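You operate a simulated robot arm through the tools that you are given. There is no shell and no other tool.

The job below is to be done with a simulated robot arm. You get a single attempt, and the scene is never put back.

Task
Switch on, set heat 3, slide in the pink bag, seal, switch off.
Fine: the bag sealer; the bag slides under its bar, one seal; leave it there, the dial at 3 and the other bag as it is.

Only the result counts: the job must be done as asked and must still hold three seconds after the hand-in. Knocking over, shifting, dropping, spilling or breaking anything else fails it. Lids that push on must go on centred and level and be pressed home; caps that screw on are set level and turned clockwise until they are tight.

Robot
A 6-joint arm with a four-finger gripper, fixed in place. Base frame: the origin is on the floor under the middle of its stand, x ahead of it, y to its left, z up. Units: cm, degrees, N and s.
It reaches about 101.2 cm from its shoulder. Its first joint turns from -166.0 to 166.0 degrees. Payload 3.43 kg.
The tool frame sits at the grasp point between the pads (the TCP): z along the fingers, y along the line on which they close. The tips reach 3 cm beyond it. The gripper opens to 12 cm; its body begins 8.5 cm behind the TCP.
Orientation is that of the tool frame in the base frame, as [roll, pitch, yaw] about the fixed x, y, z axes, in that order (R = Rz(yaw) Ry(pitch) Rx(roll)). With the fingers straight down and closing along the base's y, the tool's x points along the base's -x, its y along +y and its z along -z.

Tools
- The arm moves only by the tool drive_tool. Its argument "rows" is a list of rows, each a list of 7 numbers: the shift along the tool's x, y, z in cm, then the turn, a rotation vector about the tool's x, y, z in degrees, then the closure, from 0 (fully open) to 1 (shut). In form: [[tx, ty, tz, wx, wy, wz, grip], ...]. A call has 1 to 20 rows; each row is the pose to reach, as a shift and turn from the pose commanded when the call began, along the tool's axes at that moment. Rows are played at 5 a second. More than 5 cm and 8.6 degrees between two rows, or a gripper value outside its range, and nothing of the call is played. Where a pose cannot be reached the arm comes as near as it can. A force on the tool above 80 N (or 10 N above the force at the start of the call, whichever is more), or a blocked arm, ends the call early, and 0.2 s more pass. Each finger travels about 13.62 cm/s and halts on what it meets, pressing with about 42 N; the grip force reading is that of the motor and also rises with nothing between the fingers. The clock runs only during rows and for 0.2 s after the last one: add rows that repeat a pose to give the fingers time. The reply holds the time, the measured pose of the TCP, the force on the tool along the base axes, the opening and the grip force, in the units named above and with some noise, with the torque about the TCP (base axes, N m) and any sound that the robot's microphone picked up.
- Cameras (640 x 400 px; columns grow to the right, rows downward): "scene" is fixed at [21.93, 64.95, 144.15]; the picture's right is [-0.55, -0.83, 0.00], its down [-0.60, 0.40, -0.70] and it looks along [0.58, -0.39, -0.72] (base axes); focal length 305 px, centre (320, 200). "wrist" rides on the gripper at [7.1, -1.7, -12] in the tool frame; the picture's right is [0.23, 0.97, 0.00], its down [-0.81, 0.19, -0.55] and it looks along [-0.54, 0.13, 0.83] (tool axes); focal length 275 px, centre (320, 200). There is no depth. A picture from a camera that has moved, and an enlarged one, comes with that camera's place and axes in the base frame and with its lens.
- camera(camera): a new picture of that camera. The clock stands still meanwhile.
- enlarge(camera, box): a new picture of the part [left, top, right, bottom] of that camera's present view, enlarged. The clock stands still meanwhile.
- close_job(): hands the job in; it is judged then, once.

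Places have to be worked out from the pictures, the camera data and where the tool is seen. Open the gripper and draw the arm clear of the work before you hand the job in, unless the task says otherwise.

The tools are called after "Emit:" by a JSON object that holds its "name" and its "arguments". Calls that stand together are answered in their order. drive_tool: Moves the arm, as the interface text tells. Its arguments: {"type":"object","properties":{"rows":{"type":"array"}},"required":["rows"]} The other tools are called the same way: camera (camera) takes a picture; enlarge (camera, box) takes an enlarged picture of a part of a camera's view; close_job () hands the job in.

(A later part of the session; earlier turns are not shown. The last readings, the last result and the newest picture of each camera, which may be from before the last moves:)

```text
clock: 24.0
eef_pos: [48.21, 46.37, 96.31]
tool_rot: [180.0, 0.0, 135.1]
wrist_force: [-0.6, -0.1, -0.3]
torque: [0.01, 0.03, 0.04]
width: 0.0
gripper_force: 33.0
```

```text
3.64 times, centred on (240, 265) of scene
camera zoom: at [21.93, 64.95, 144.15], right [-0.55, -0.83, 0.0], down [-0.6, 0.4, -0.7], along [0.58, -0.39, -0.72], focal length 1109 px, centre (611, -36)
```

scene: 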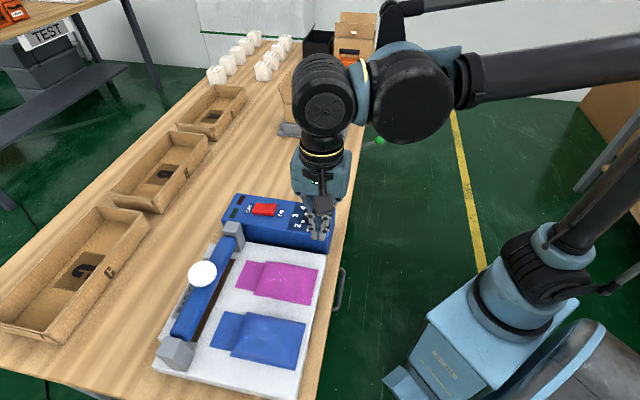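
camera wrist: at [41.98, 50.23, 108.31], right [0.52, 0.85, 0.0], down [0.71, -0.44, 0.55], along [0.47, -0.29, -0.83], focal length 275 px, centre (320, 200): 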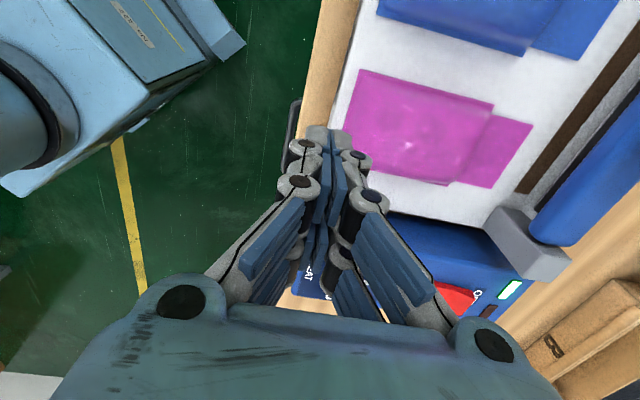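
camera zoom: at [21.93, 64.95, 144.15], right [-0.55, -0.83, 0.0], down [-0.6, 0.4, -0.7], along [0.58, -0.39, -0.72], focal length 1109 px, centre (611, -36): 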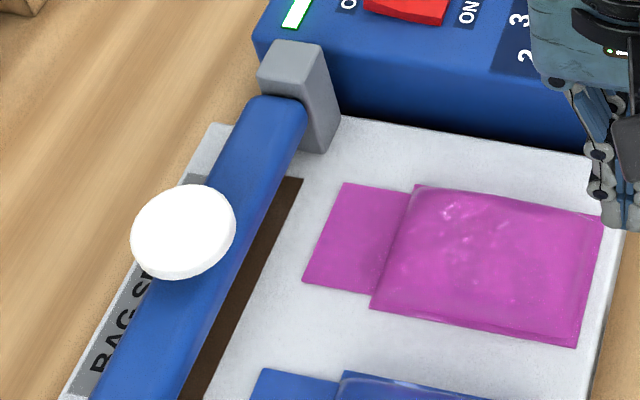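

The neck end lies at e ≈ 85.7 and the heating strip spans e ≈ 88.3–89.9, so the bag needs to go about 5.8 cm straight along e; its rear edge is at e ≈ 69.25. I lower the shut fingers behind that edge, stopping just above the plate.

Emit:
{"name": "drive_tool", "arguments": {"rows": [[0, 0, 3, 0, 0, 0, 1], [0, 0, 6, 0, 0, 0, 1], [0, 0, 7.5, 0, 0, 0, 1], [0, 0, 8.5, 0, 0, 0, 1], [0, 0, 8.5, 0, 0, 0, 1]]}}

Emit:
{"name": "enlarge", "arguments": {"camera": "wrist", "box": [260, 60, 480, 210]}}

Emit:
{"name": "enlarge", "arguments": {"camera": "scene", "box": [220, 220, 360, 320]}}

```text
clock: 25.2
eef_pos: [48.1, 46.3, 87.89]
tool_rot: [-180.0, 0.0, 135.0]
wrist_force: [0.9, -0.3, -0.2]
torque: [-0.03, 0.01, 0.02]
width: 0.0
gripper_force: 33.3
```

```text
2.67 times, centred on (370, 135) of wrist
camera zoom: at [41.88, 50.39, 99.8], right [0.52, 0.85, 0.0], down [0.71, -0.44, 0.55], along [0.47, -0.29, -0.83], focal length 734 px, centre (187, 373)
```

zoom: 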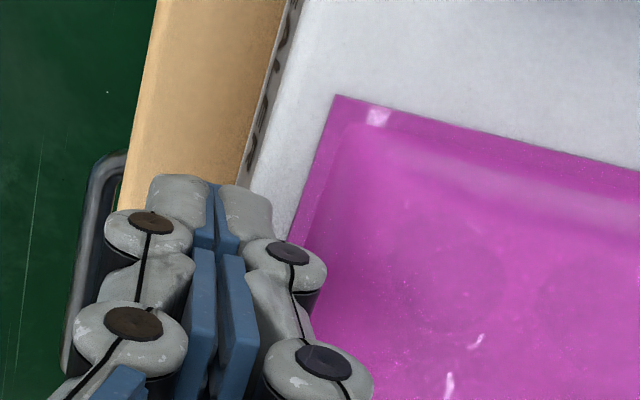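

```text
4.00 times, centred on (290, 270) of scene
camera zoom: at [21.93, 64.95, 144.15], right [-0.55, -0.83, 0.0], down [-0.6, 0.4, -0.7], along [0.58, -0.39, -0.72], focal length 1220 px, centre (440, -80)
```

zoom: 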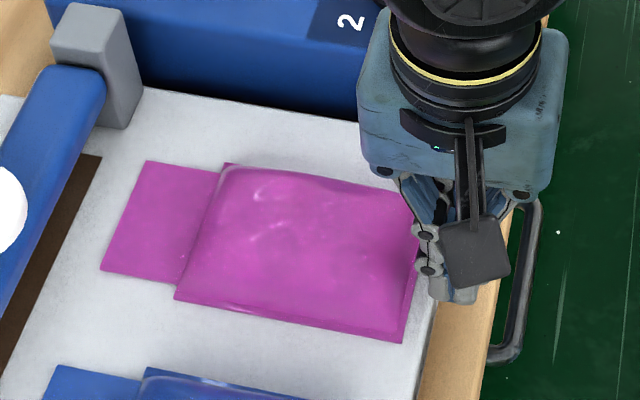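

The fingers are just behind the bag's rear seam, about 1 cm above the plate. I lower in small steps and feel for the plate.

Emit:
{"name": "drive_tool", "arguments": {"rows": [[0, 0, 0.2, 0, 0, 0, 1], [0, 0, 0.4, 0, 0, 0, 1], [0, 0, 0.5, 0, 0, 0, 1]]}}

Emit:
{"name": "enlarge", "arguments": {"camera": "wrist", "box": [260, 60, 480, 210]}}

```text
clock: 26.0
eef_pos: [48.13, 46.37, 87.27]
tool_rot: [-180.0, 0.0, 135.2]
wrist_force: [0.7, -0.6, -0.4]
torque: [-0.02, -0.01, 0.0]
width: 0.0
gripper_force: 33.1
```

```text
2.67 times, centred on (370, 135) of wrist
camera zoom: at [41.83, 50.39, 99.28], right [0.52, 0.85, 0.0], down [0.71, -0.44, 0.55], along [0.47, -0.29, -0.83], focal length 734 px, centre (187, 373)
```

zoom: 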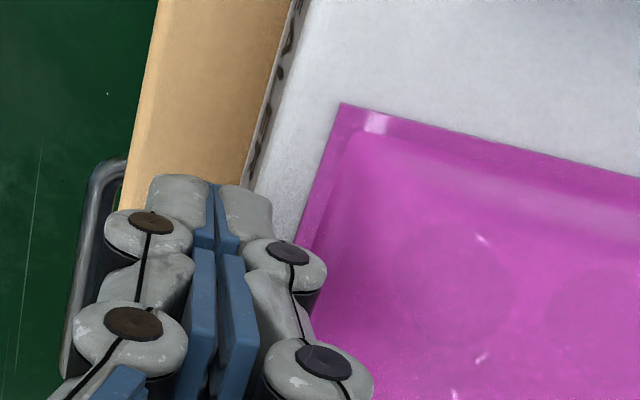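

Still free at z 87.3; I go down a further 0.3 cm.

Emit:
{"name": "drive_tool", "arguments": {"rows": [[0, 0, 0.1, 0, 0, 0, 1], [0, 0, 0.2, 0, 0, 0, 1], [0, 0, 0.3, 0, 0, 0, 1]]}}

```text
clock: 26.8
eef_pos: [48.03, 46.4, 86.99]
tool_rot: [-180.0, 0.0, 135.0]
wrist_force: [-0.6, 1.0, -1.0]
torque: [-0.01, 0.0, -0.02]
width: 0.0
gripper_force: 33.4
```

Still free. One more 0.15 cm step, then I judge the gap.

Emit:
{"name": "drive_tool", "arguments": {"rows": [[0, 0, 0.08, 0, 0, 0, 1], [0, 0, 0.15, 0, 0, 0, 1]]}}

Emit:
{"name": "enlarge", "arguments": {"camera": "wrist", "box": [260, 60, 480, 210]}}

Emit:
{"name": "enlarge", "arguments": {"camera": "scene", "box": [260, 230, 340, 290]}}

```text
clock: 27.4
eef_pos: [47.93, 46.52, 86.84]
tool_rot: [-180.0, 0.0, 135.2]
wrist_force: [-0.4, -1.0, -0.1]
torque: [-0.01, 0.01, 0.01]
width: 0.03
gripper_force: 33.8
```

```text
2.67 times, centred on (370, 135) of wrist
camera zoom: at [41.72, 50.46, 98.86], right [0.52, 0.85, 0.0], down [0.71, -0.44, 0.55], along [0.47, -0.29, -0.83], focal length 734 px, centre (187, 373)
```

zoom: 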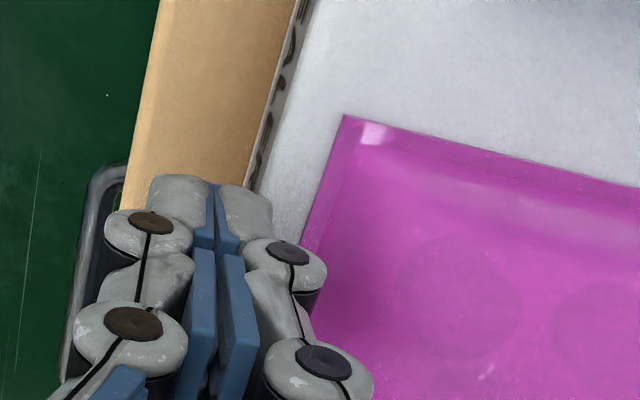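

```text
6.67 times, centred on (300, 260) of scene
camera zoom: at [21.93, 64.95, 144.15], right [-0.55, -0.83, 0.0], down [-0.6, 0.4, -0.7], along [0.58, -0.39, -0.72], focal length 2034 px, centre (453, -200)
```

zoom: 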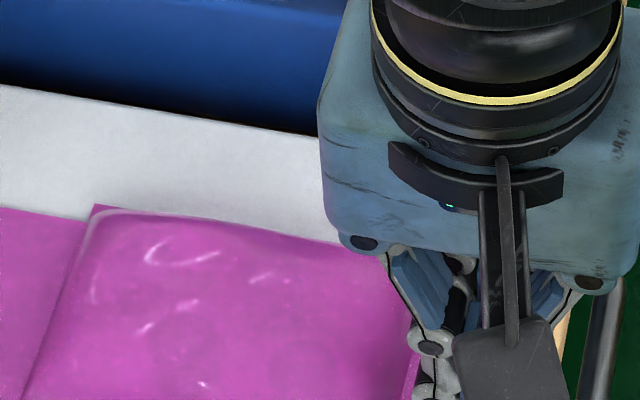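

The tips hover just above the plate with about 1 cm to the seam. I push forward along e in small steps, first 3 cm, and see whether the bag follows.

Emit:
{"name": "drive_tool", "arguments": {"rows": [[0, 0.5, 0, 0, 0, 0, 1], [0, 1, 0, 0, 0, 0, 1], [0, 1.4, 0, 0, 0, 0, 1], [0, 1.8, 0, 0, 0, 0, 1], [0, 2.2, 0, 0, 0, 0, 1], [0, 2.6, 0, 0, 0, 0, 1], [0, 3.0, 0, 0, 0, 0, 1]]}}

Emit:
{"name": "camera", "arguments": {"camera": "wrist"}}

Emit:
{"name": "enlarge", "arguments": {"camera": "scene", "box": [180, 210, 340, 330]}}

```text
clock: 29.0
eef_pos: [50.09, 48.71, 86.83]
tool_rot: [-180.0, 0.0, 135.1]
wrist_force: [0.8, 0.1, -0.3]
torque: [0.0, 0.01, 0.0]
width: 0.0
gripper_force: 33.8
```

```text
taken
camera wrist: at [43.85, 52.62, 98.86], right [0.52, 0.85, 0.0], down [0.71, -0.44, 0.55], along [0.47, -0.29, -0.83], focal length 275 px, centre (320, 200)
```

wrist: 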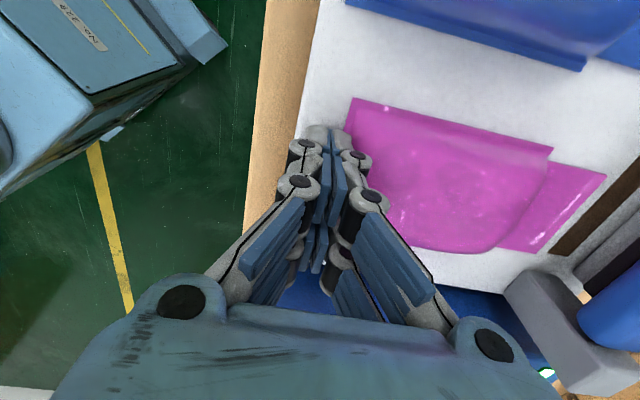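

```text
3.33 times, centred on (260, 270) of scene
camera zoom: at [21.93, 64.95, 144.15], right [-0.55, -0.83, 0.0], down [-0.6, 0.4, -0.7], along [0.58, -0.39, -0.72], focal length 1017 px, centre (520, -33)
```

zoom: 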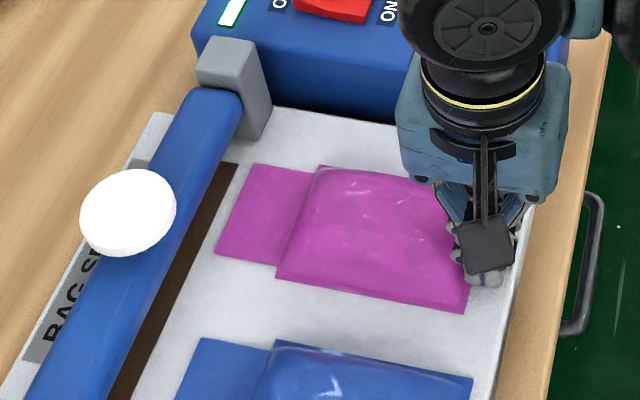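

The bag follows (neck end now near e ≈ 87.3) and stays nearly straight. I continue 2.4 cm further, drifting slightly toward +f so the neck comes fully onto the strip.

Emit:
{"name": "drive_tool", "arguments": {"rows": [[0.05, 0.4, 0, 0, 0, 0, 1], [0.1, 0.8, 0, 0, 0, 0, 1], [0.15, 1.2, 0, 0, 0, 0, 1], [0.2, 1.6, 0, 0, 0, 0, 1], [0.25, 2.0, 0, 0, 0, 0, 1], [0.3, 2.4, 0, 0, 0, 0, 1]]}}

Emit:
{"name": "enlarge", "arguments": {"camera": "wrist", "box": [300, 60, 640, 290]}}

Emit:
{"name": "enlarge", "arguments": {"camera": "scene", "box": [180, 210, 340, 330]}}

```text
clock: 30.4
eef_pos: [51.53, 50.64, 86.8]
tool_rot: [180.0, 0.1, 135.1]
wrist_force: [-0.4, -0.2, 0.5]
torque: [0.02, -0.01, -0.04]
width: 0.0
gripper_force: 33.4
```

```text
1.74 times, centred on (470, 175) of wrist
camera zoom: at [45.35, 54.48, 98.84], right [0.52, 0.85, 0.0], down [0.71, -0.44, 0.55], along [0.47, -0.29, -0.83], focal length 479 px, centre (59, 244)
```

zoom: 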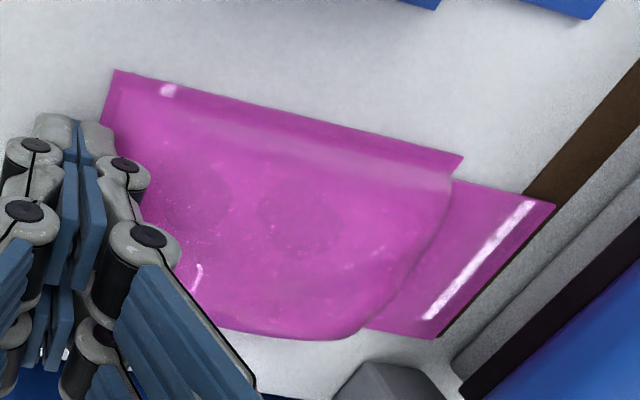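

```text
3.33 times, centred on (260, 270) of scene
camera zoom: at [21.93, 64.95, 144.15], right [-0.55, -0.83, 0.0], down [-0.6, 0.4, -0.7], along [0.58, -0.39, -0.72], focal length 1017 px, centre (520, -33)
```

zoom: 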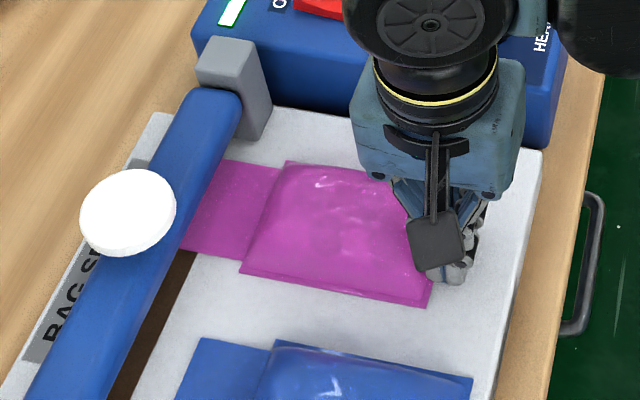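

The neck end is now at e ≈ 89.55 and level, spanning f −4.2…2.5, just on the strip. I push 1.6 cm more so that the strip (88.3–89.9) comes to the middle of the neck.

Emit:
{"name": "drive_tool", "arguments": {"rows": [[0.02, 0.4, 0, 0, 0, 0, 1], [0.05, 0.8, 0, 0, 0, 0, 1], [0.08, 1.2, 0, 0, 0, 0, 1], [0.1, 1.6, 0, 0, 0, 0, 1]]}}

Emit:
{"name": "enlarge", "arguments": {"camera": "wrist", "box": [300, 60, 640, 290]}}

Emit:
{"name": "enlarge", "arguments": {"camera": "scene", "box": [180, 210, 340, 330]}}

```text
clock: 31.4
eef_pos: [52.66, 51.87, 86.97]
tool_rot: [180.0, 0.1, 135.2]
wrist_force: [-0.5, -0.4, 0.0]
torque: [0.02, -0.04, 0.0]
width: 0.0
gripper_force: 33.6
```

```text
1.74 times, centred on (470, 175) of wrist
camera zoom: at [46.46, 55.74, 98.89], right [0.52, 0.85, 0.0], down [0.71, -0.44, 0.55], along [0.47, -0.29, -0.83], focal length 479 px, centre (59, 244)
```

zoom: 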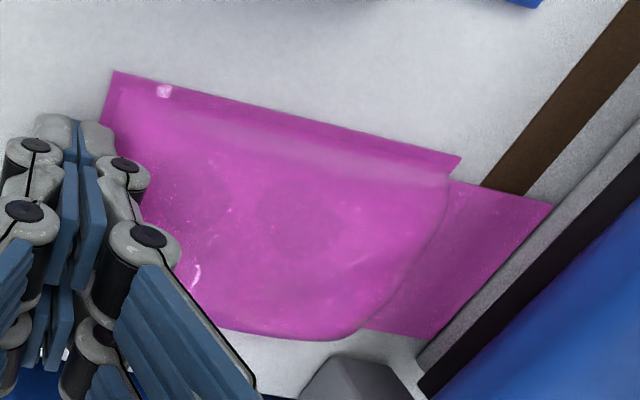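

```text
3.33 times, centred on (260, 270) of scene
camera zoom: at [21.93, 64.95, 144.15], right [-0.55, -0.83, 0.0], down [-0.6, 0.4, -0.7], along [0.58, -0.39, -0.72], focal length 1017 px, centre (520, -33)
```

zoom: 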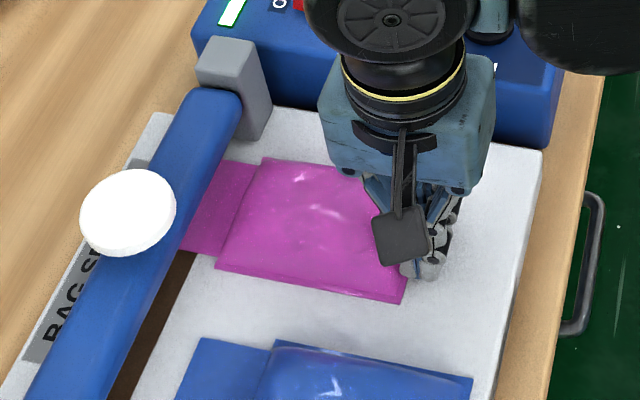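

The strip now crosses the middle of the pink neck and the bag lies straight; the blue bag is untouched. I back the fingers off, rise clear, and turn 90° so the camera faces the bar and its white knob.

Emit:
{"name": "drive_tool", "arguments": {"rows": [[0, -1, 0, 0, 0, 0, 1], [0, -2, 0, 0, 0, 0, 1], [0, -2, -4, 0, 0, 0, 1], [0, -2, -8, 0, 0, 0, 1], [0, -2, -12, 0, 0, 0, 1], [0, -2, -12, 0, 0, -8, 1], [0, -2, -12, 0, 0, -16, 1], [0, -2, -12, 0, 0, -24, 1], [0, -2, -12, 0, 0, -32, 1], [0, -2, -12, 0, 0, -40, 1], [0, -2, -12, 0, 0, -48, 1], [0, -2, -12, 0, 0, -56, 1], [0, -2, -12, 0, 0, -64, 1], [0, -2, -12, 0, 0, -72, 1], [0, -2, -12, 0, 0, -80, 1], [0, -2, -12, 0, 0, -88, 1], [0, -2, -12, 0, 0, -90, 1], [0, -2, -12, 0, 0, -90, 1]]}}

Emit:
{"name": "camera", "arguments": {"camera": "wrist"}}

Emit:
{"name": "enlarge", "arguments": {"camera": "scene", "box": [140, 200, 340, 390]}}

```text
clock: 35.2
eef_pos: [51.18, 50.3, 98.87]
tool_rot: [-180.0, 0.1, -134.8]
wrist_force: [1.4, -0.3, -0.5]
torque: [-0.01, 0.0, 0.0]
width: 0.0
gripper_force: 33.6
```

```text
taken
camera wrist: at [47.4, 44.19, 110.88], right [-0.85, 0.52, 0.0], down [0.44, 0.71, 0.55], along [0.29, 0.47, -0.83], focal length 275 px, centre (320, 200)
```

wrist: 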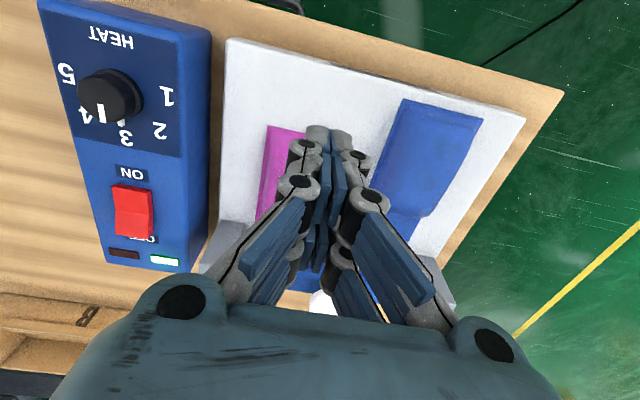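

```text
2.11 times, centred on (240, 295) of scene
camera zoom: at [21.93, 64.95, 144.15], right [-0.55, -0.83, 0.0], down [-0.6, 0.4, -0.7], along [0.58, -0.39, -0.72], focal length 642 px, centre (488, 0)
```

zoom: 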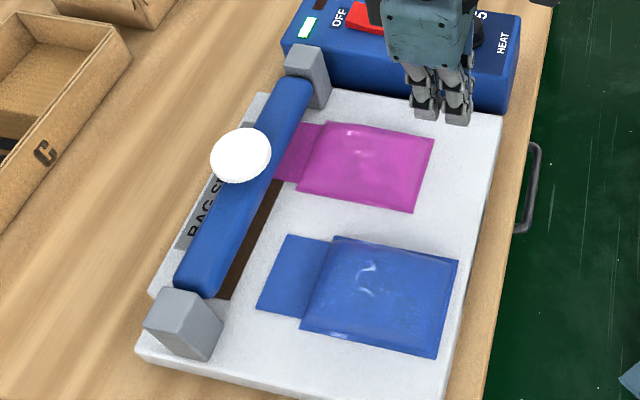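

Both bags look right. The white knob is hidden behind the gripper, but from the scene view it sits around (59.7, 66.6), top near z 93–94. I move toward it at height with the fingers parted so I can see it between them.

Emit:
{"name": "drive_tool", "arguments": {"rows": [[-3, 0.9, -0.3, 0, 0, 0, 0.7], [-6, 1.8, -0.6, 0, 0, 0, 0.4], [-9, 2.7, -1, 0, 0, 0, 0.4], [-12, 3.7, -1, 0, 0, 0, 0.4], [-14, 4.4, -1, 0, 0, 0, 0.4], [-14, 4.4, -1, 0, 0, 0, 0.4]]}}

Emit:
{"name": "camera", "arguments": {"camera": "wrist"}}

Emit:
{"name": "camera", "arguments": {"camera": "scene"}}

```text
clock: 36.6
eef_pos: [58.32, 63.41, 99.78]
tool_rot: [-180.0, 0.1, -134.9]
wrist_force: [-0.2, 0.4, 0.6]
torque: [0.0, -0.04, 0.0]
width: 7.19
gripper_force: 0.0
```

```text
taken
camera wrist: at [54.41, 57.29, 111.9], right [-0.85, 0.52, 0.0], down [0.44, 0.71, 0.55], along [0.29, 0.47, -0.83], focal length 275 px, centre (320, 200)
```

wrist: 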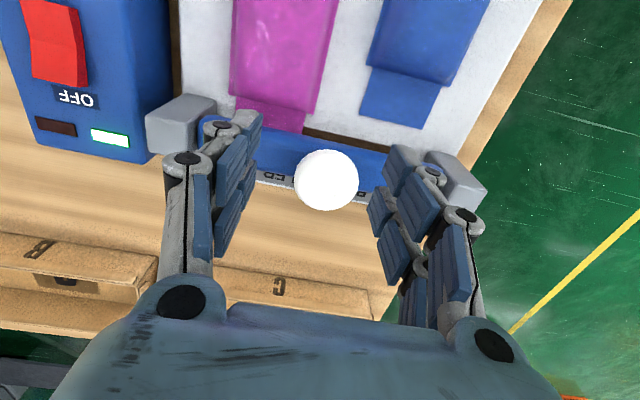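

```text
taken
```

scene: 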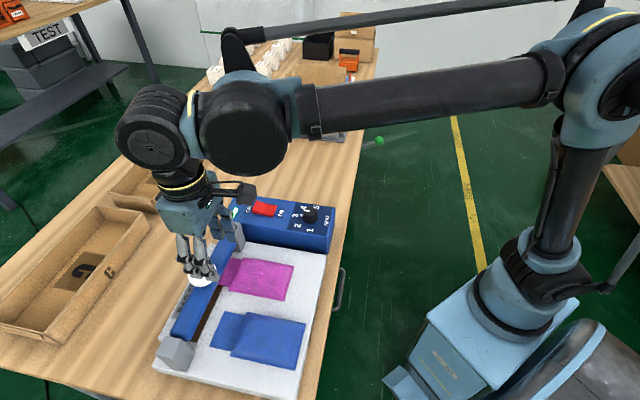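

Triangulation from both cameras agrees: the white knob's centre is at (59.67, 66.76, 92.7), diameter about 5.1, so its top is near z 95.2. I shut the fingers and centre them above it.

Emit:
{"name": "drive_tool", "arguments": {"rows": [[0, 0, -0.5, 0, 0, 0, 0.7], [0, 0, -0.5, 0, 0, 0, 1], [-1.7, 0.7, -0.5, 0, 0, 0, 1], [-3.33, 1.41, -0.5, 0, 0, 0, 1], [-3.33, 1.41, -0.5, 0, 0, 0, 1]]}}

Emit:
{"name": "camera", "arguments": {"camera": "wrist"}}

Emit:
{"name": "enlarge", "arguments": {"camera": "scene", "box": [120, 190, 280, 310]}}

```text
clock: 37.8
eef_pos: [59.52, 66.79, 100.42]
tool_rot: [-180.0, -0.1, -134.9]
wrist_force: [-0.3, -0.1, 0.4]
torque: [0.0, -0.01, 0.01]
width: 0.0
gripper_force: 33.3
```

```text
taken
camera wrist: at [55.61, 60.69, 112.37], right [-0.85, 0.52, 0.0], down [0.44, 0.71, 0.55], along [0.29, 0.47, -0.83], focal length 275 px, centre (320, 200)
```

wrist: 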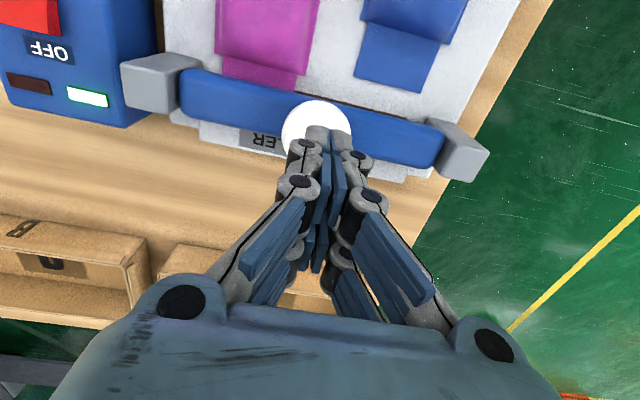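

```text
3.33 times, centred on (200, 250) of scene
camera zoom: at [21.93, 64.95, 144.15], right [-0.55, -0.83, 0.0], down [-0.6, 0.4, -0.7], along [0.58, -0.39, -0.72], focal length 1017 px, centre (720, 33)
```

zoom: 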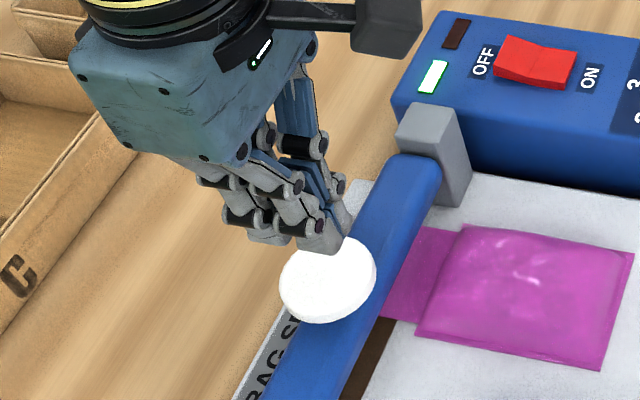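

The tips are centred over the knob within 0.2 cm. I correct by that and lower to first contact, in small steps.

Emit:
{"name": "drive_tool", "arguments": {"rows": [[0, -0.2, 0.8, 0, 0, 0, 1], [0, -0.2, 1.4, 0, 0, 0, 1], [0, -0.2, 1.8, 0, 0, 0, 1], [0, -0.2, 2.1, 0, 0, 0, 1], [0, -0.2, 2.3, 0, 0, 0, 1]]}}

Emit:
{"name": "enlarge", "arguments": {"camera": "scene", "box": [120, 190, 280, 310]}}

```text
clock: 39.0
eef_pos: [59.48, 66.49, 98.01]
tool_rot: [-180.0, 0.1, -134.9]
wrist_force: [-0.6, -0.1, 0.7]
torque: [0.01, 0.02, 0.0]
width: 0.01
gripper_force: 32.6
```

```text
3.33 times, centred on (200, 250) of scene
camera zoom: at [21.93, 64.95, 144.15], right [-0.55, -0.83, 0.0], down [-0.6, 0.4, -0.7], along [0.58, -0.39, -0.72], focal length 1017 px, centre (720, 33)
```

zoom: 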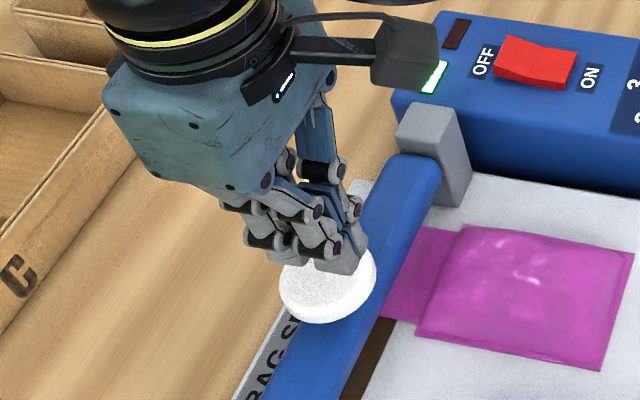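

The knob is a flat disc, so its top is lower, around z 93.5. I continue down in small steps.

Emit:
{"name": "drive_tool", "arguments": {"rows": [[0, 0, 0.3, 0, 0, 0, 1], [0, 0, 0.6, 0, 0, 0, 1], [0, 0, 0.8, 0, 0, 0, 1], [0, 0, 1.0, 0, 0, 0, 1]]}}

Emit:
{"name": "enlarge", "arguments": {"camera": "scene", "box": [120, 190, 280, 310]}}

```text
clock: 40.0
eef_pos: [59.58, 66.47, 96.99]
tool_rot: [-180.0, 0.0, -134.9]
wrist_force: [-0.2, 0.7, 0.0]
torque: [-0.01, 0.02, 0.02]
width: 0.0
gripper_force: 32.9
```

```text
3.33 times, centred on (200, 250) of scene
camera zoom: at [21.93, 64.95, 144.15], right [-0.55, -0.83, 0.0], down [-0.6, 0.4, -0.7], along [0.58, -0.39, -0.72], focal length 1017 px, centre (720, 33)
```

zoom: 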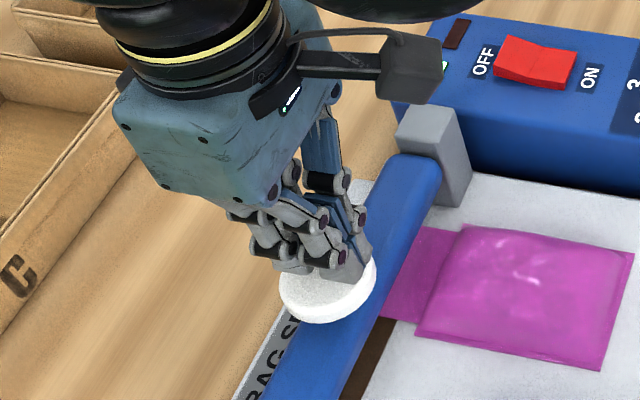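

Not touching yet; a little lower again.

Emit:
{"name": "drive_tool", "arguments": {"rows": [[0, 0, 0.2, 0, 0, 0, 1], [0, 0, 0.4, 0, 0, 0, 1], [0, 0, 0.5, 0, 0, 0, 1]]}}

```text
clock: 40.8
eef_pos: [59.31, 66.66, 96.63]
tool_rot: [180.0, 0.0, -134.9]
wrist_force: [1.1, 0.0, -0.1]
torque: [0.02, -0.02, 0.02]
width: 0.0
gripper_force: 33.9
```

Still free at z 96.6; I keep stepping down.

Emit:
{"name": "drive_tool", "arguments": {"rows": [[0, 0, 0.2, 0, 0, 0, 1], [0, 0, 0.4, 0, 0, 0, 1]]}}

Emit:
{"name": "enlarge", "arguments": {"camera": "scene", "box": [120, 190, 280, 310]}}

```text
clock: 41.4
eef_pos: [59.36, 66.66, 96.11]
tool_rot: [180.0, -0.1, -135.0]
wrist_force: [-0.1, -0.7, -0.2]
torque: [0.0, -0.02, -0.02]
width: 0.0
gripper_force: 33.3
```

```text
3.33 times, centred on (200, 250) of scene
camera zoom: at [21.93, 64.95, 144.15], right [-0.55, -0.83, 0.0], down [-0.6, 0.4, -0.7], along [0.58, -0.39, -0.72], focal length 1017 px, centre (720, 33)
```

zoom: 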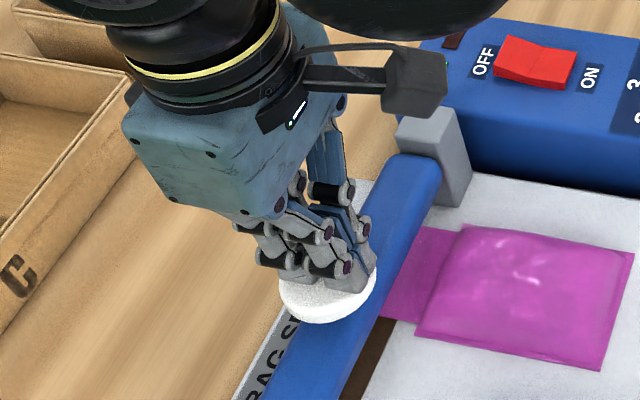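

The tips look close to the disc. I go on with 0.15 cm steps.

Emit:
{"name": "drive_tool", "arguments": {"rows": [[0, 0, 0.15, 0, 0, 0, 1], [0, 0, 0.3, 0, 0, 0, 1]]}}

```text
clock: 42.0
eef_pos: [59.47, 66.54, 95.82]
tool_rot: [-179.9, 0.0, -134.9]
wrist_force: [-0.1, 0.5, 0.5]
torque: [-0.02, 0.01, 0.0]
width: 0.59
gripper_force: 33.5
```

The opening reads 0.59, so the tips begin to feel the disc. I look before pressing further.

Emit:
{"name": "camera", "arguments": {"camera": "wrist"}}

Emit:
{"name": "enlarge", "arguments": {"camera": "scene", "box": [160, 230, 240, 290]}}

Emit:
{"name": "enlarge", "arguments": {"camera": "wrist", "box": [220, 60, 440, 220]}}

```text
taken
camera wrist: at [55.67, 60.44, 107.84], right [-0.85, 0.52, 0.0], down [0.44, 0.71, 0.55], along [0.29, 0.47, -0.83], focal length 275 px, centre (320, 200)
```

wrist: 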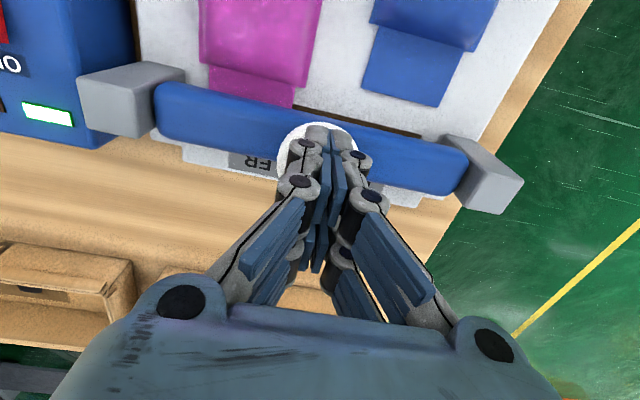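

```text
6.67 times, centred on (200, 260) of scene
camera zoom: at [21.93, 64.95, 144.15], right [-0.55, -0.83, 0.0], down [-0.6, 0.4, -0.7], along [0.58, -0.39, -0.72], focal length 2034 px, centre (1120, -200)
```

zoom: 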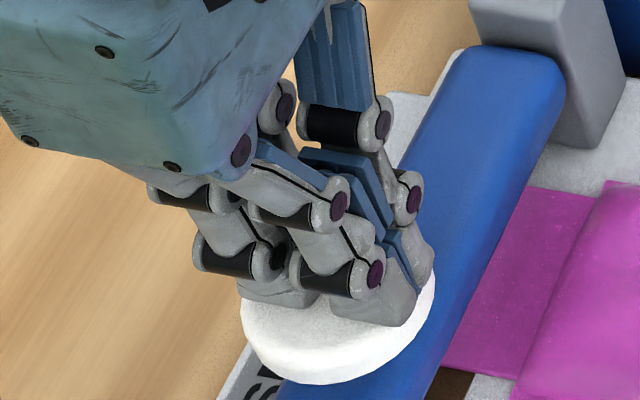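

```text
2.50 times, centred on (330, 140) of wrist
camera zoom: at [55.67, 60.44, 107.84], right [-0.85, 0.52, 0.0], down [0.44, 0.71, 0.55], along [0.29, 0.47, -0.83], focal length 688 px, centre (295, 350)
```

zoom: 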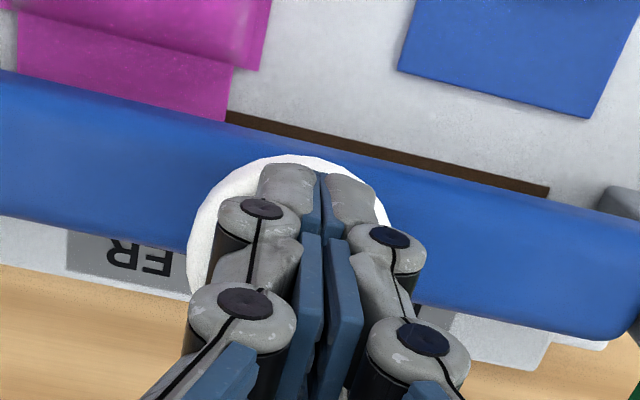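

The tips stand on the disc near its centre, and the green lamp is on. I press on gently by 0.15 cm steps.

Emit:
{"name": "drive_tool", "arguments": {"rows": [[0, 0, 0.1, 0, 0, 0, 1], [0, 0, 0.2, 0, 0, 0, 1]]}}

```text
clock: 42.6
eef_pos: [59.58, 66.45, 95.63]
tool_rot: [-180.0, -0.1, -135.0]
wrist_force: [-1.7, -0.1, 2.1]
torque: [-0.03, -0.01, 0.01]
width: 0.59
gripper_force: 33.2
```

First contact force (about 2 N). I keep pressing down step by step.

Emit:
{"name": "drive_tool", "arguments": {"rows": [[0, 0, 0.15, 0, 0, 0, 1], [0, 0, 0.3, 0, 0, 0, 1]]}}

Emit:
{"name": "enlarge", "arguments": {"camera": "wrist", "box": [0, 0, 480, 240]}}

```text
clock: 43.2
eef_pos: [59.53, 66.58, 95.35]
tool_rot: [-179.9, 0.1, -134.9]
wrist_force: [0.1, -0.5, 1.3]
torque: [0.01, -0.01, -0.01]
width: 0.61
gripper_force: 33.5
```

```text
1.33 times, centred on (240, 120) of wrist
camera zoom: at [55.71, 60.44, 107.42], right [-0.85, 0.52, 0.0], down [0.44, 0.71, 0.55], along [0.29, 0.47, -0.83], focal length 367 px, centre (427, 307)
```

zoom: 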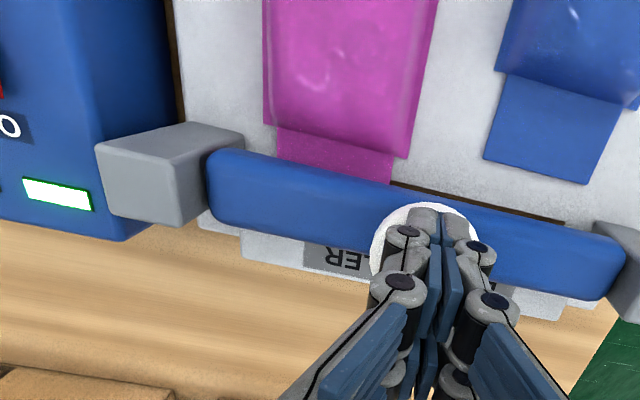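

Light force only, so the bar is giving way slowly. I continue downward and check the lamps in the scene view.

Emit:
{"name": "drive_tool", "arguments": {"rows": [[0, 0, 0.15, 0, 0, 0, 1], [0, 0, 0.3, 0, 0, 0, 1], [0, 0, 0.45, 0, 0, 0, 1], [0, 0, 0.6, 0, 0, 0, 1]]}}

Emit:
{"name": "enlarge", "arguments": {"camera": "scene", "box": [130, 180, 290, 300]}}

```text
clock: 44.2
eef_pos: [59.44, 66.63, 94.77]
tool_rot: [-180.0, 0.0, -134.9]
wrist_force: [0.1, -0.8, 2.0]
torque: [0.01, -0.03, 0.0]
width: 0.62
gripper_force: 33.5
```

```text
3.33 times, centred on (210, 240) of scene
camera zoom: at [21.93, 64.95, 144.15], right [-0.55, -0.83, 0.0], down [-0.6, 0.4, -0.7], along [0.58, -0.39, -0.72], focal length 1017 px, centre (687, 67)
```

zoom: 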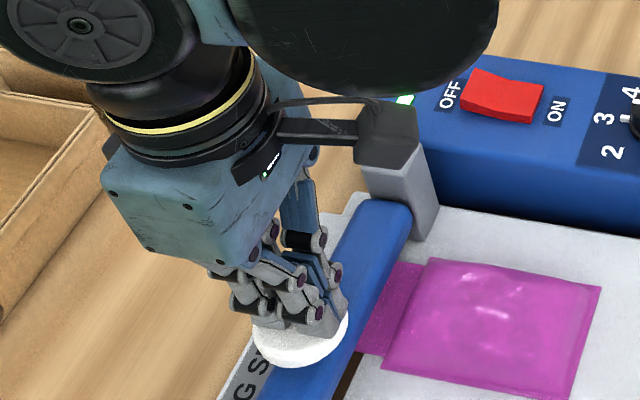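

The bar is moving down under only about 2 N. I continue until it meets resistance.

Emit:
{"name": "drive_tool", "arguments": {"rows": [[0, 0, 0.15, 0, 0, 0, 1], [0, 0, 0.3, 0, 0, 0, 1], [0, 0, 0.45, 0, 0, 0, 1]]}}

Emit:
{"name": "camera", "arguments": {"camera": "wrist"}}

```text
clock: 45.0
eef_pos: [59.49, 66.43, 94.26]
tool_rot: [-180.0, 0.1, -135.0]
wrist_force: [0.8, 1.5, 1.8]
torque: [0.05, 0.02, 0.01]
width: 0.61
gripper_force: 33.7
```

```text
taken
camera wrist: at [55.66, 60.41, 106.36], right [-0.85, 0.52, 0.0], down [0.44, 0.71, 0.55], along [0.29, 0.47, -0.83], focal length 275 px, centre (320, 200)
```

wrist: 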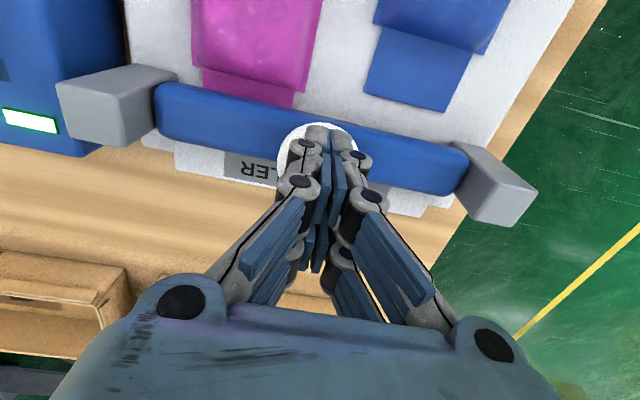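

Still moving freely; the strip is nearly covered now. I continue.

Emit:
{"name": "drive_tool", "arguments": {"rows": [[0, 0, 0.15, 0, 0, 0, 1], [0, 0, 0.3, 0, 0, 0, 1], [0, 0, 0.45, 0, 0, 0, 1]]}}

```text
clock: 45.8
eef_pos: [59.41, 66.55, 93.86]
tool_rot: [180.0, 0.0, -134.9]
wrist_force: [0.7, 1.3, 1.6]
torque: [0.08, 0.02, 0.04]
width: 0.61
gripper_force: 33.2
```

Still low force at z 93.9; continuing in the same way.

Emit:
{"name": "drive_tool", "arguments": {"rows": [[0, 0, 0.15, 0, 0, 0, 1], [0, 0, 0.3, 0, 0, 0, 1], [0, 0, 0.45, 0, 0, 0, 1]]}}

Emit:
{"name": "enlarge", "arguments": {"camera": "scene", "box": [130, 180, 290, 300]}}

Emit:
{"name": "camera", "arguments": {"camera": "wrist"}}

```text
clock: 46.6
eef_pos: [59.5, 66.7, 93.48]
tool_rot: [-180.0, 0.0, -134.9]
wrist_force: [1.2, -1.9, 2.2]
torque: [0.0, -0.03, 0.01]
width: 0.6
gripper_force: 33.0
```

```text
3.33 times, centred on (210, 240) of scene
camera zoom: at [21.93, 64.95, 144.15], right [-0.55, -0.83, 0.0], down [-0.6, 0.4, -0.7], along [0.58, -0.39, -0.72], focal length 1017 px, centre (687, 67)
```

zoom: 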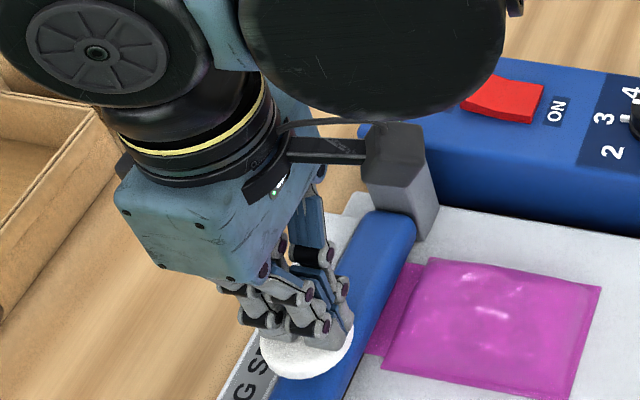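

```text
taken
camera wrist: at [55.65, 60.41, 105.46], right [-0.85, 0.52, 0.0], down [0.44, 0.71, 0.55], along [0.29, 0.47, -0.83], focal length 275 px, centre (320, 200)
```

wrist: 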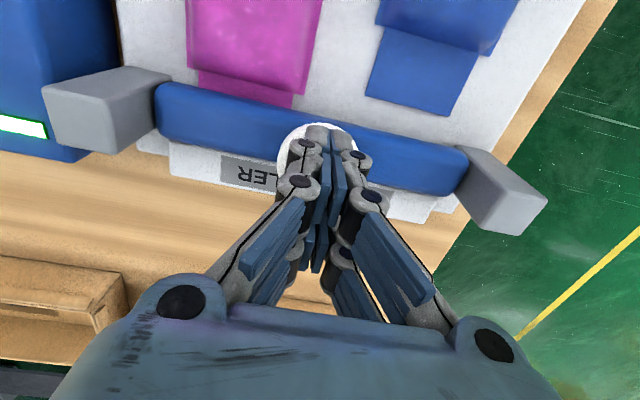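

The bar still descends evenly. I keep going in small steps until the force rises.

Emit:
{"name": "drive_tool", "arguments": {"rows": [[0, 0, 0.12, 0, 0, 0, 1], [0, 0, 0.24, 0, 0, 0, 1], [0, 0, 0.36, 0, 0, 0, 1]]}}

```text
clock: 47.4
eef_pos: [59.35, 66.56, 93.21]
tool_rot: [-180.0, 0.0, -134.8]
wrist_force: [3.1, 1.9, 17.3]
torque: [0.06, -0.11, -0.02]
width: 0.59
gripper_force: 33.5
```

The force rose to 17 N: the bar has come down on the bag. I hold and look.

Emit:
{"name": "camera", "arguments": {"camera": "scene"}}

Emit:
{"name": "camera", "arguments": {"camera": "wrist"}}

```text
taken
```

scene: 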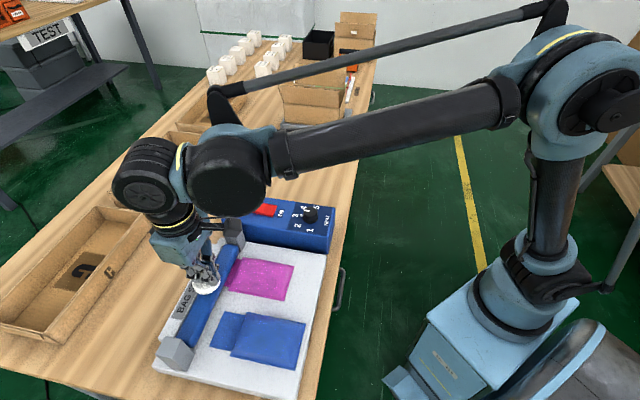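

```text
taken
camera wrist: at [55.62, 60.4, 105.15], right [-0.85, 0.52, 0.0], down [0.44, 0.71, 0.55], along [0.29, 0.47, -0.83], focal length 275 px, centre (320, 200)
```

wrist: 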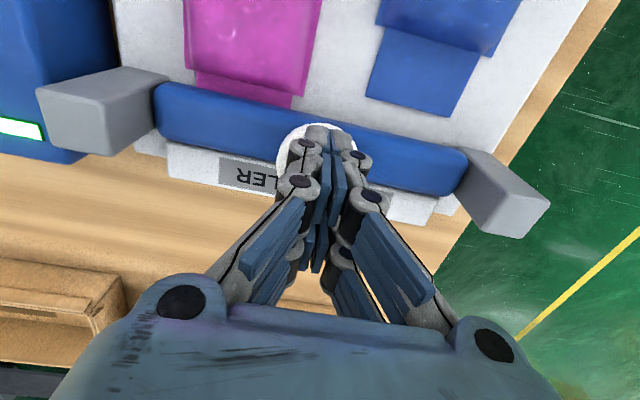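

Neither camera shows the red lamp now. I press a touch deeper so the bar is surely home, and hold about a second, listening.

Emit:
{"name": "drive_tool", "arguments": {"rows": [[0, 0, 0.08, 0, 0, 0, 1], [0, 0, 0.12, 0, 0, 0, 1], [0, 0, 0.12, 0, 0, 0, 1], [0, 0, 0.12, 0, 0, 0, 1]]}}

Emit:
{"name": "camera", "arguments": {"camera": "wrist"}}

```text
clock: 48.4
eef_pos: [59.38, 66.59, 93.17]
tool_rot: [-179.9, 0.3, -134.8]
wrist_force: [14.1, 21.5, 66.9]
torque: [0.61, -0.45, 0.0]
width: 0.58
gripper_force: 33.5
```

```text
taken
camera wrist: at [55.59, 60.37, 105.09], right [-0.85, 0.52, 0.0], down [0.44, 0.71, 0.55], along [0.29, 0.47, -0.83], focal length 275 px, centre (320, 200)
```

wrist: 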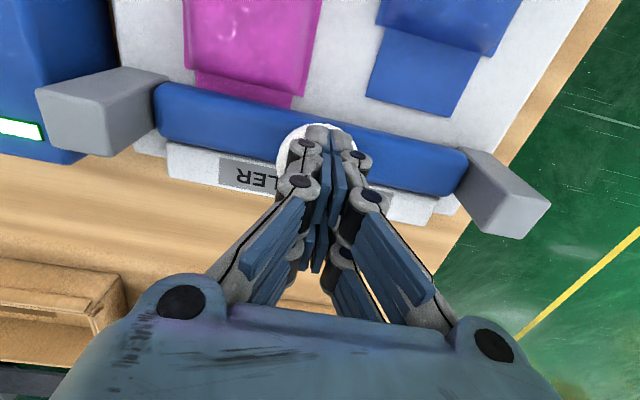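

The force jumped to 67 N, more than needed. I ease back slightly while turning the tool a few degrees so the red lamp comes into the wrist camera's view.

Emit:
{"name": "drive_tool", "arguments": {"rows": [[0, 0, -0.06, 0, 0, 0, 1], [0, 0, -0.06, 0, 0, 3, 1], [0, 0, -0.06, 0, 0, 6, 1], [0, 0, -0.06, 0, 0, 9, 1]]}}

Emit:
{"name": "camera", "arguments": {"camera": "wrist"}}

```text
clock: 49.4
eef_pos: [59.22, 66.46, 93.17]
tool_rot: [180.0, 0.0, -144.1]
wrist_force: [-9.4, -7.3, 49.4]
torque: [-0.06, 0.19, 0.39]
width: 0.6
gripper_force: 34.0
```

```text
taken
camera wrist: at [54.58, 61.0, 105.13], right [-0.76, 0.65, 0.0], down [0.54, 0.63, 0.55], along [0.36, 0.42, -0.83], focal length 275 px, centre (320, 200)
```

wrist: 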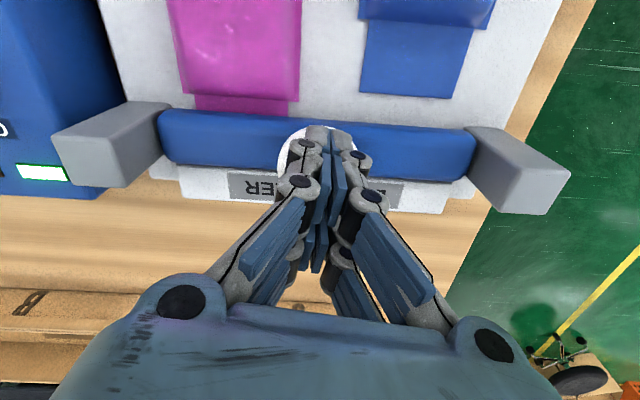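

The green lamp is back in view and the red one is just at the picture's edge; I enlarge there.

Emit:
{"name": "enlarge", "arguments": {"camera": "wrist", "box": [0, 100, 120, 200]}}

Emit:
{"name": "enlarge", "arguments": {"camera": "wrist", "box": [140, 60, 500, 220]}}

```text
4.00 times, centred on (60, 150) of wrist
camera zoom: at [54.58, 61.0, 105.13], right [-0.76, 0.65, 0.0], down [0.54, 0.63, 0.55], along [0.36, 0.42, -0.83], focal length 1101 px, centre (1360, 400)
```

zoom: 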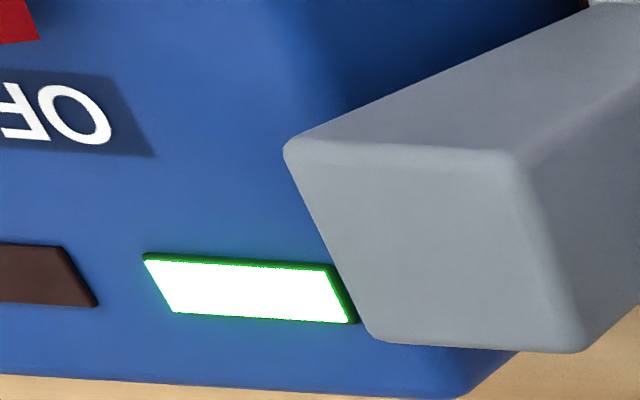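

```text
1.78 times, centred on (320, 140) of wrist
camera zoom: at [54.58, 61.0, 105.13], right [-0.76, 0.65, 0.0], down [0.54, 0.63, 0.55], along [0.36, 0.42, -0.83], focal length 489 px, centre (320, 307)
```

zoom: 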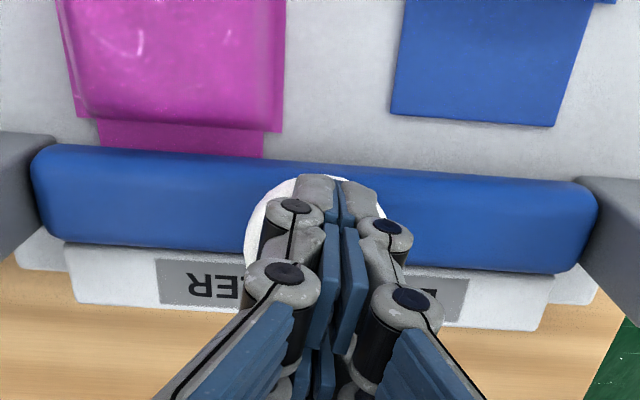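

The red lamp is dark at this moment while the bar is held at about 49 N. I keep holding one second more and look again.

Emit:
{"name": "drive_tool", "arguments": {"rows": [[0, 0, 0, 0, 0, 2, 1], [0, 0, 0, 0, 0, 4, 1], [0, 0, 0, 0, 0, 4, 1], [0, 0, 0, 0, 0, 4, 1]]}}

Emit:
{"name": "enlarge", "arguments": {"camera": "wrist", "box": [0, 100, 120, 200]}}

Emit:
{"name": "enlarge", "arguments": {"camera": "scene", "box": [150, 210, 310, 330]}}

```text
clock: 50.4
eef_pos: [59.33, 66.53, 93.1]
tool_rot: [-180.0, 0.2, -147.9]
wrist_force: [-14.6, -8.7, 41.8]
torque: [-0.27, 0.36, -0.08]
width: 0.6
gripper_force: 33.2
```

```text
4.00 times, centred on (60, 150) of wrist
camera zoom: at [54.28, 61.41, 105.13], right [-0.71, 0.7, 0.0], down [0.58, 0.59, 0.55], along [0.39, 0.39, -0.83], focal length 1101 px, centre (1360, 400)
```

zoom: 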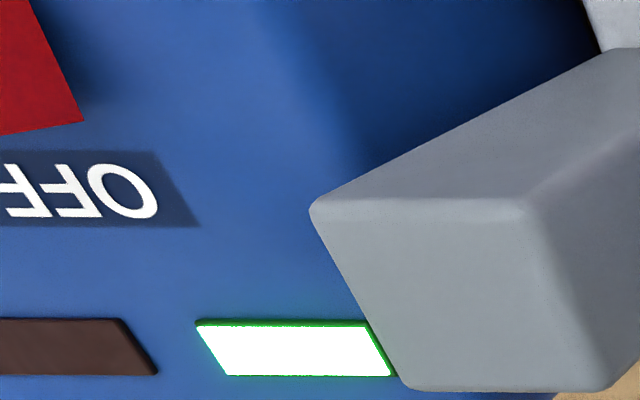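

```text
3.33 times, centred on (230, 270) of scene
camera zoom: at [21.93, 64.95, 144.15], right [-0.55, -0.83, 0.0], down [-0.6, 0.4, -0.7], along [0.58, -0.39, -0.72], focal length 1017 px, centre (620, -33)
```

zoom: 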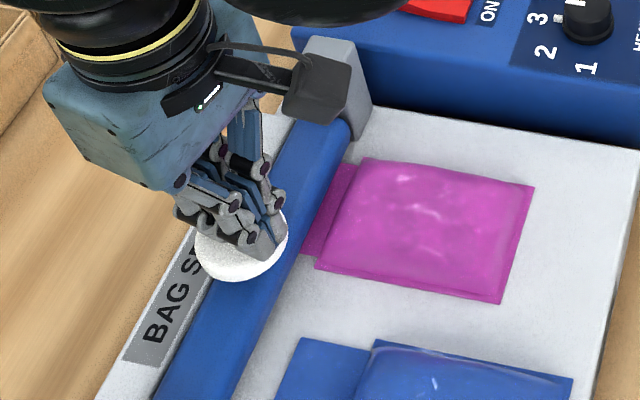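

Red lamp still dark, green lit, force 42 N. I hold on for two more seconds in case the seal cycle is still running.

Emit:
{"name": "drive_tool", "arguments": {"rows": [[0, 0, 0, 0, 0, 0, 1], [0, 0, 0, 0, 0, 0, 1], [0, 0, 0, 0, 0, 0, 1], [0, 0, 0, 0, 0, 0, 1], [0, 0, 0, 0, 0, 0, 1], [0, 0, 0, 0, 0, 0, 1], [0, 0, 0, 0, 0, 0, 1], [0, 0, 0, 0, 0, 0, 1]]}}

Emit:
{"name": "enlarge", "arguments": {"camera": "wrist", "box": [0, 100, 120, 200]}}

Emit:
{"name": "enlarge", "arguments": {"camera": "wrist", "box": [120, 40, 520, 230]}}

```text
clock: 52.2
eef_pos: [59.47, 66.54, 93.04]
tool_rot: [-179.9, 0.1, -147.9]
wrist_force: [-9.9, -6.6, 41.5]
torque: [-0.13, 0.3, 0.03]
width: 0.59
gripper_force: 33.5
```

```text
4.00 times, centred on (60, 150) of wrist
camera zoom: at [54.31, 61.43, 105.12], right [-0.71, 0.7, 0.0], down [0.58, 0.59, 0.55], along [0.39, 0.39, -0.83], focal length 1101 px, centre (1360, 400)
```

zoom: 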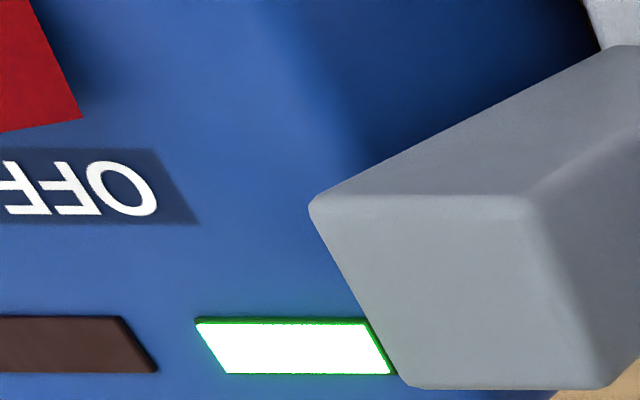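

```text
1.60 times, centred on (320, 135) of wrist
camera zoom: at [54.31, 61.43, 105.12], right [-0.71, 0.7, 0.0], down [0.58, 0.59, 0.55], along [0.39, 0.39, -0.83], focal length 440 px, centre (320, 304)
```

zoom: 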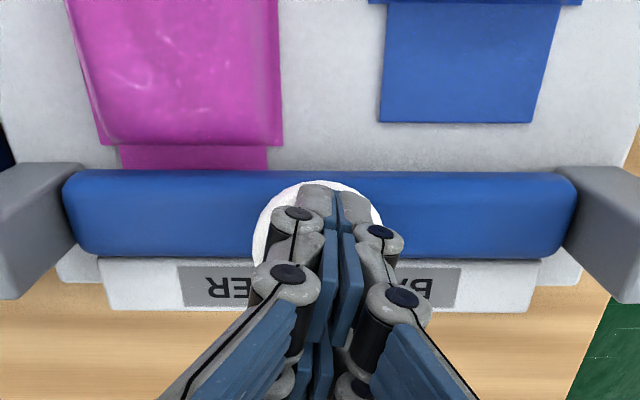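

Still dark. While the bar stays down (so no second cycle can start), I press a little harder with the lamp in view, to see whether anything changes.

Emit:
{"name": "drive_tool", "arguments": {"rows": [[0, 0, 0.03, 0, 0, 0, 1], [0, 0, 0.05, 0, 0, 0, 1]]}}

Emit:
{"name": "enlarge", "arguments": {"camera": "wrist", "box": [0, 100, 120, 200]}}

```text
clock: 52.8
eef_pos: [59.38, 66.5, 93.12]
tool_rot: [-180.0, 0.2, -147.9]
wrist_force: [-0.4, 2.1, 59.4]
torque: [0.12, -0.01, 0.22]
width: 0.61
gripper_force: 33.9
```

```text
4.00 times, centred on (60, 150) of wrist
camera zoom: at [54.3, 61.42, 105.1], right [-0.71, 0.7, 0.0], down [0.58, 0.59, 0.56], along [0.39, 0.39, -0.83], focal length 1101 px, centre (1360, 400)
```

zoom: 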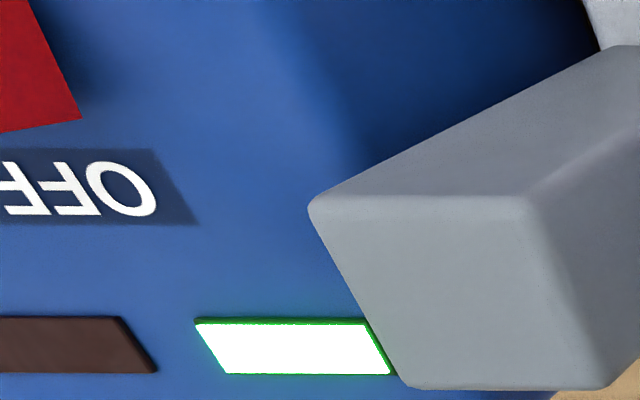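

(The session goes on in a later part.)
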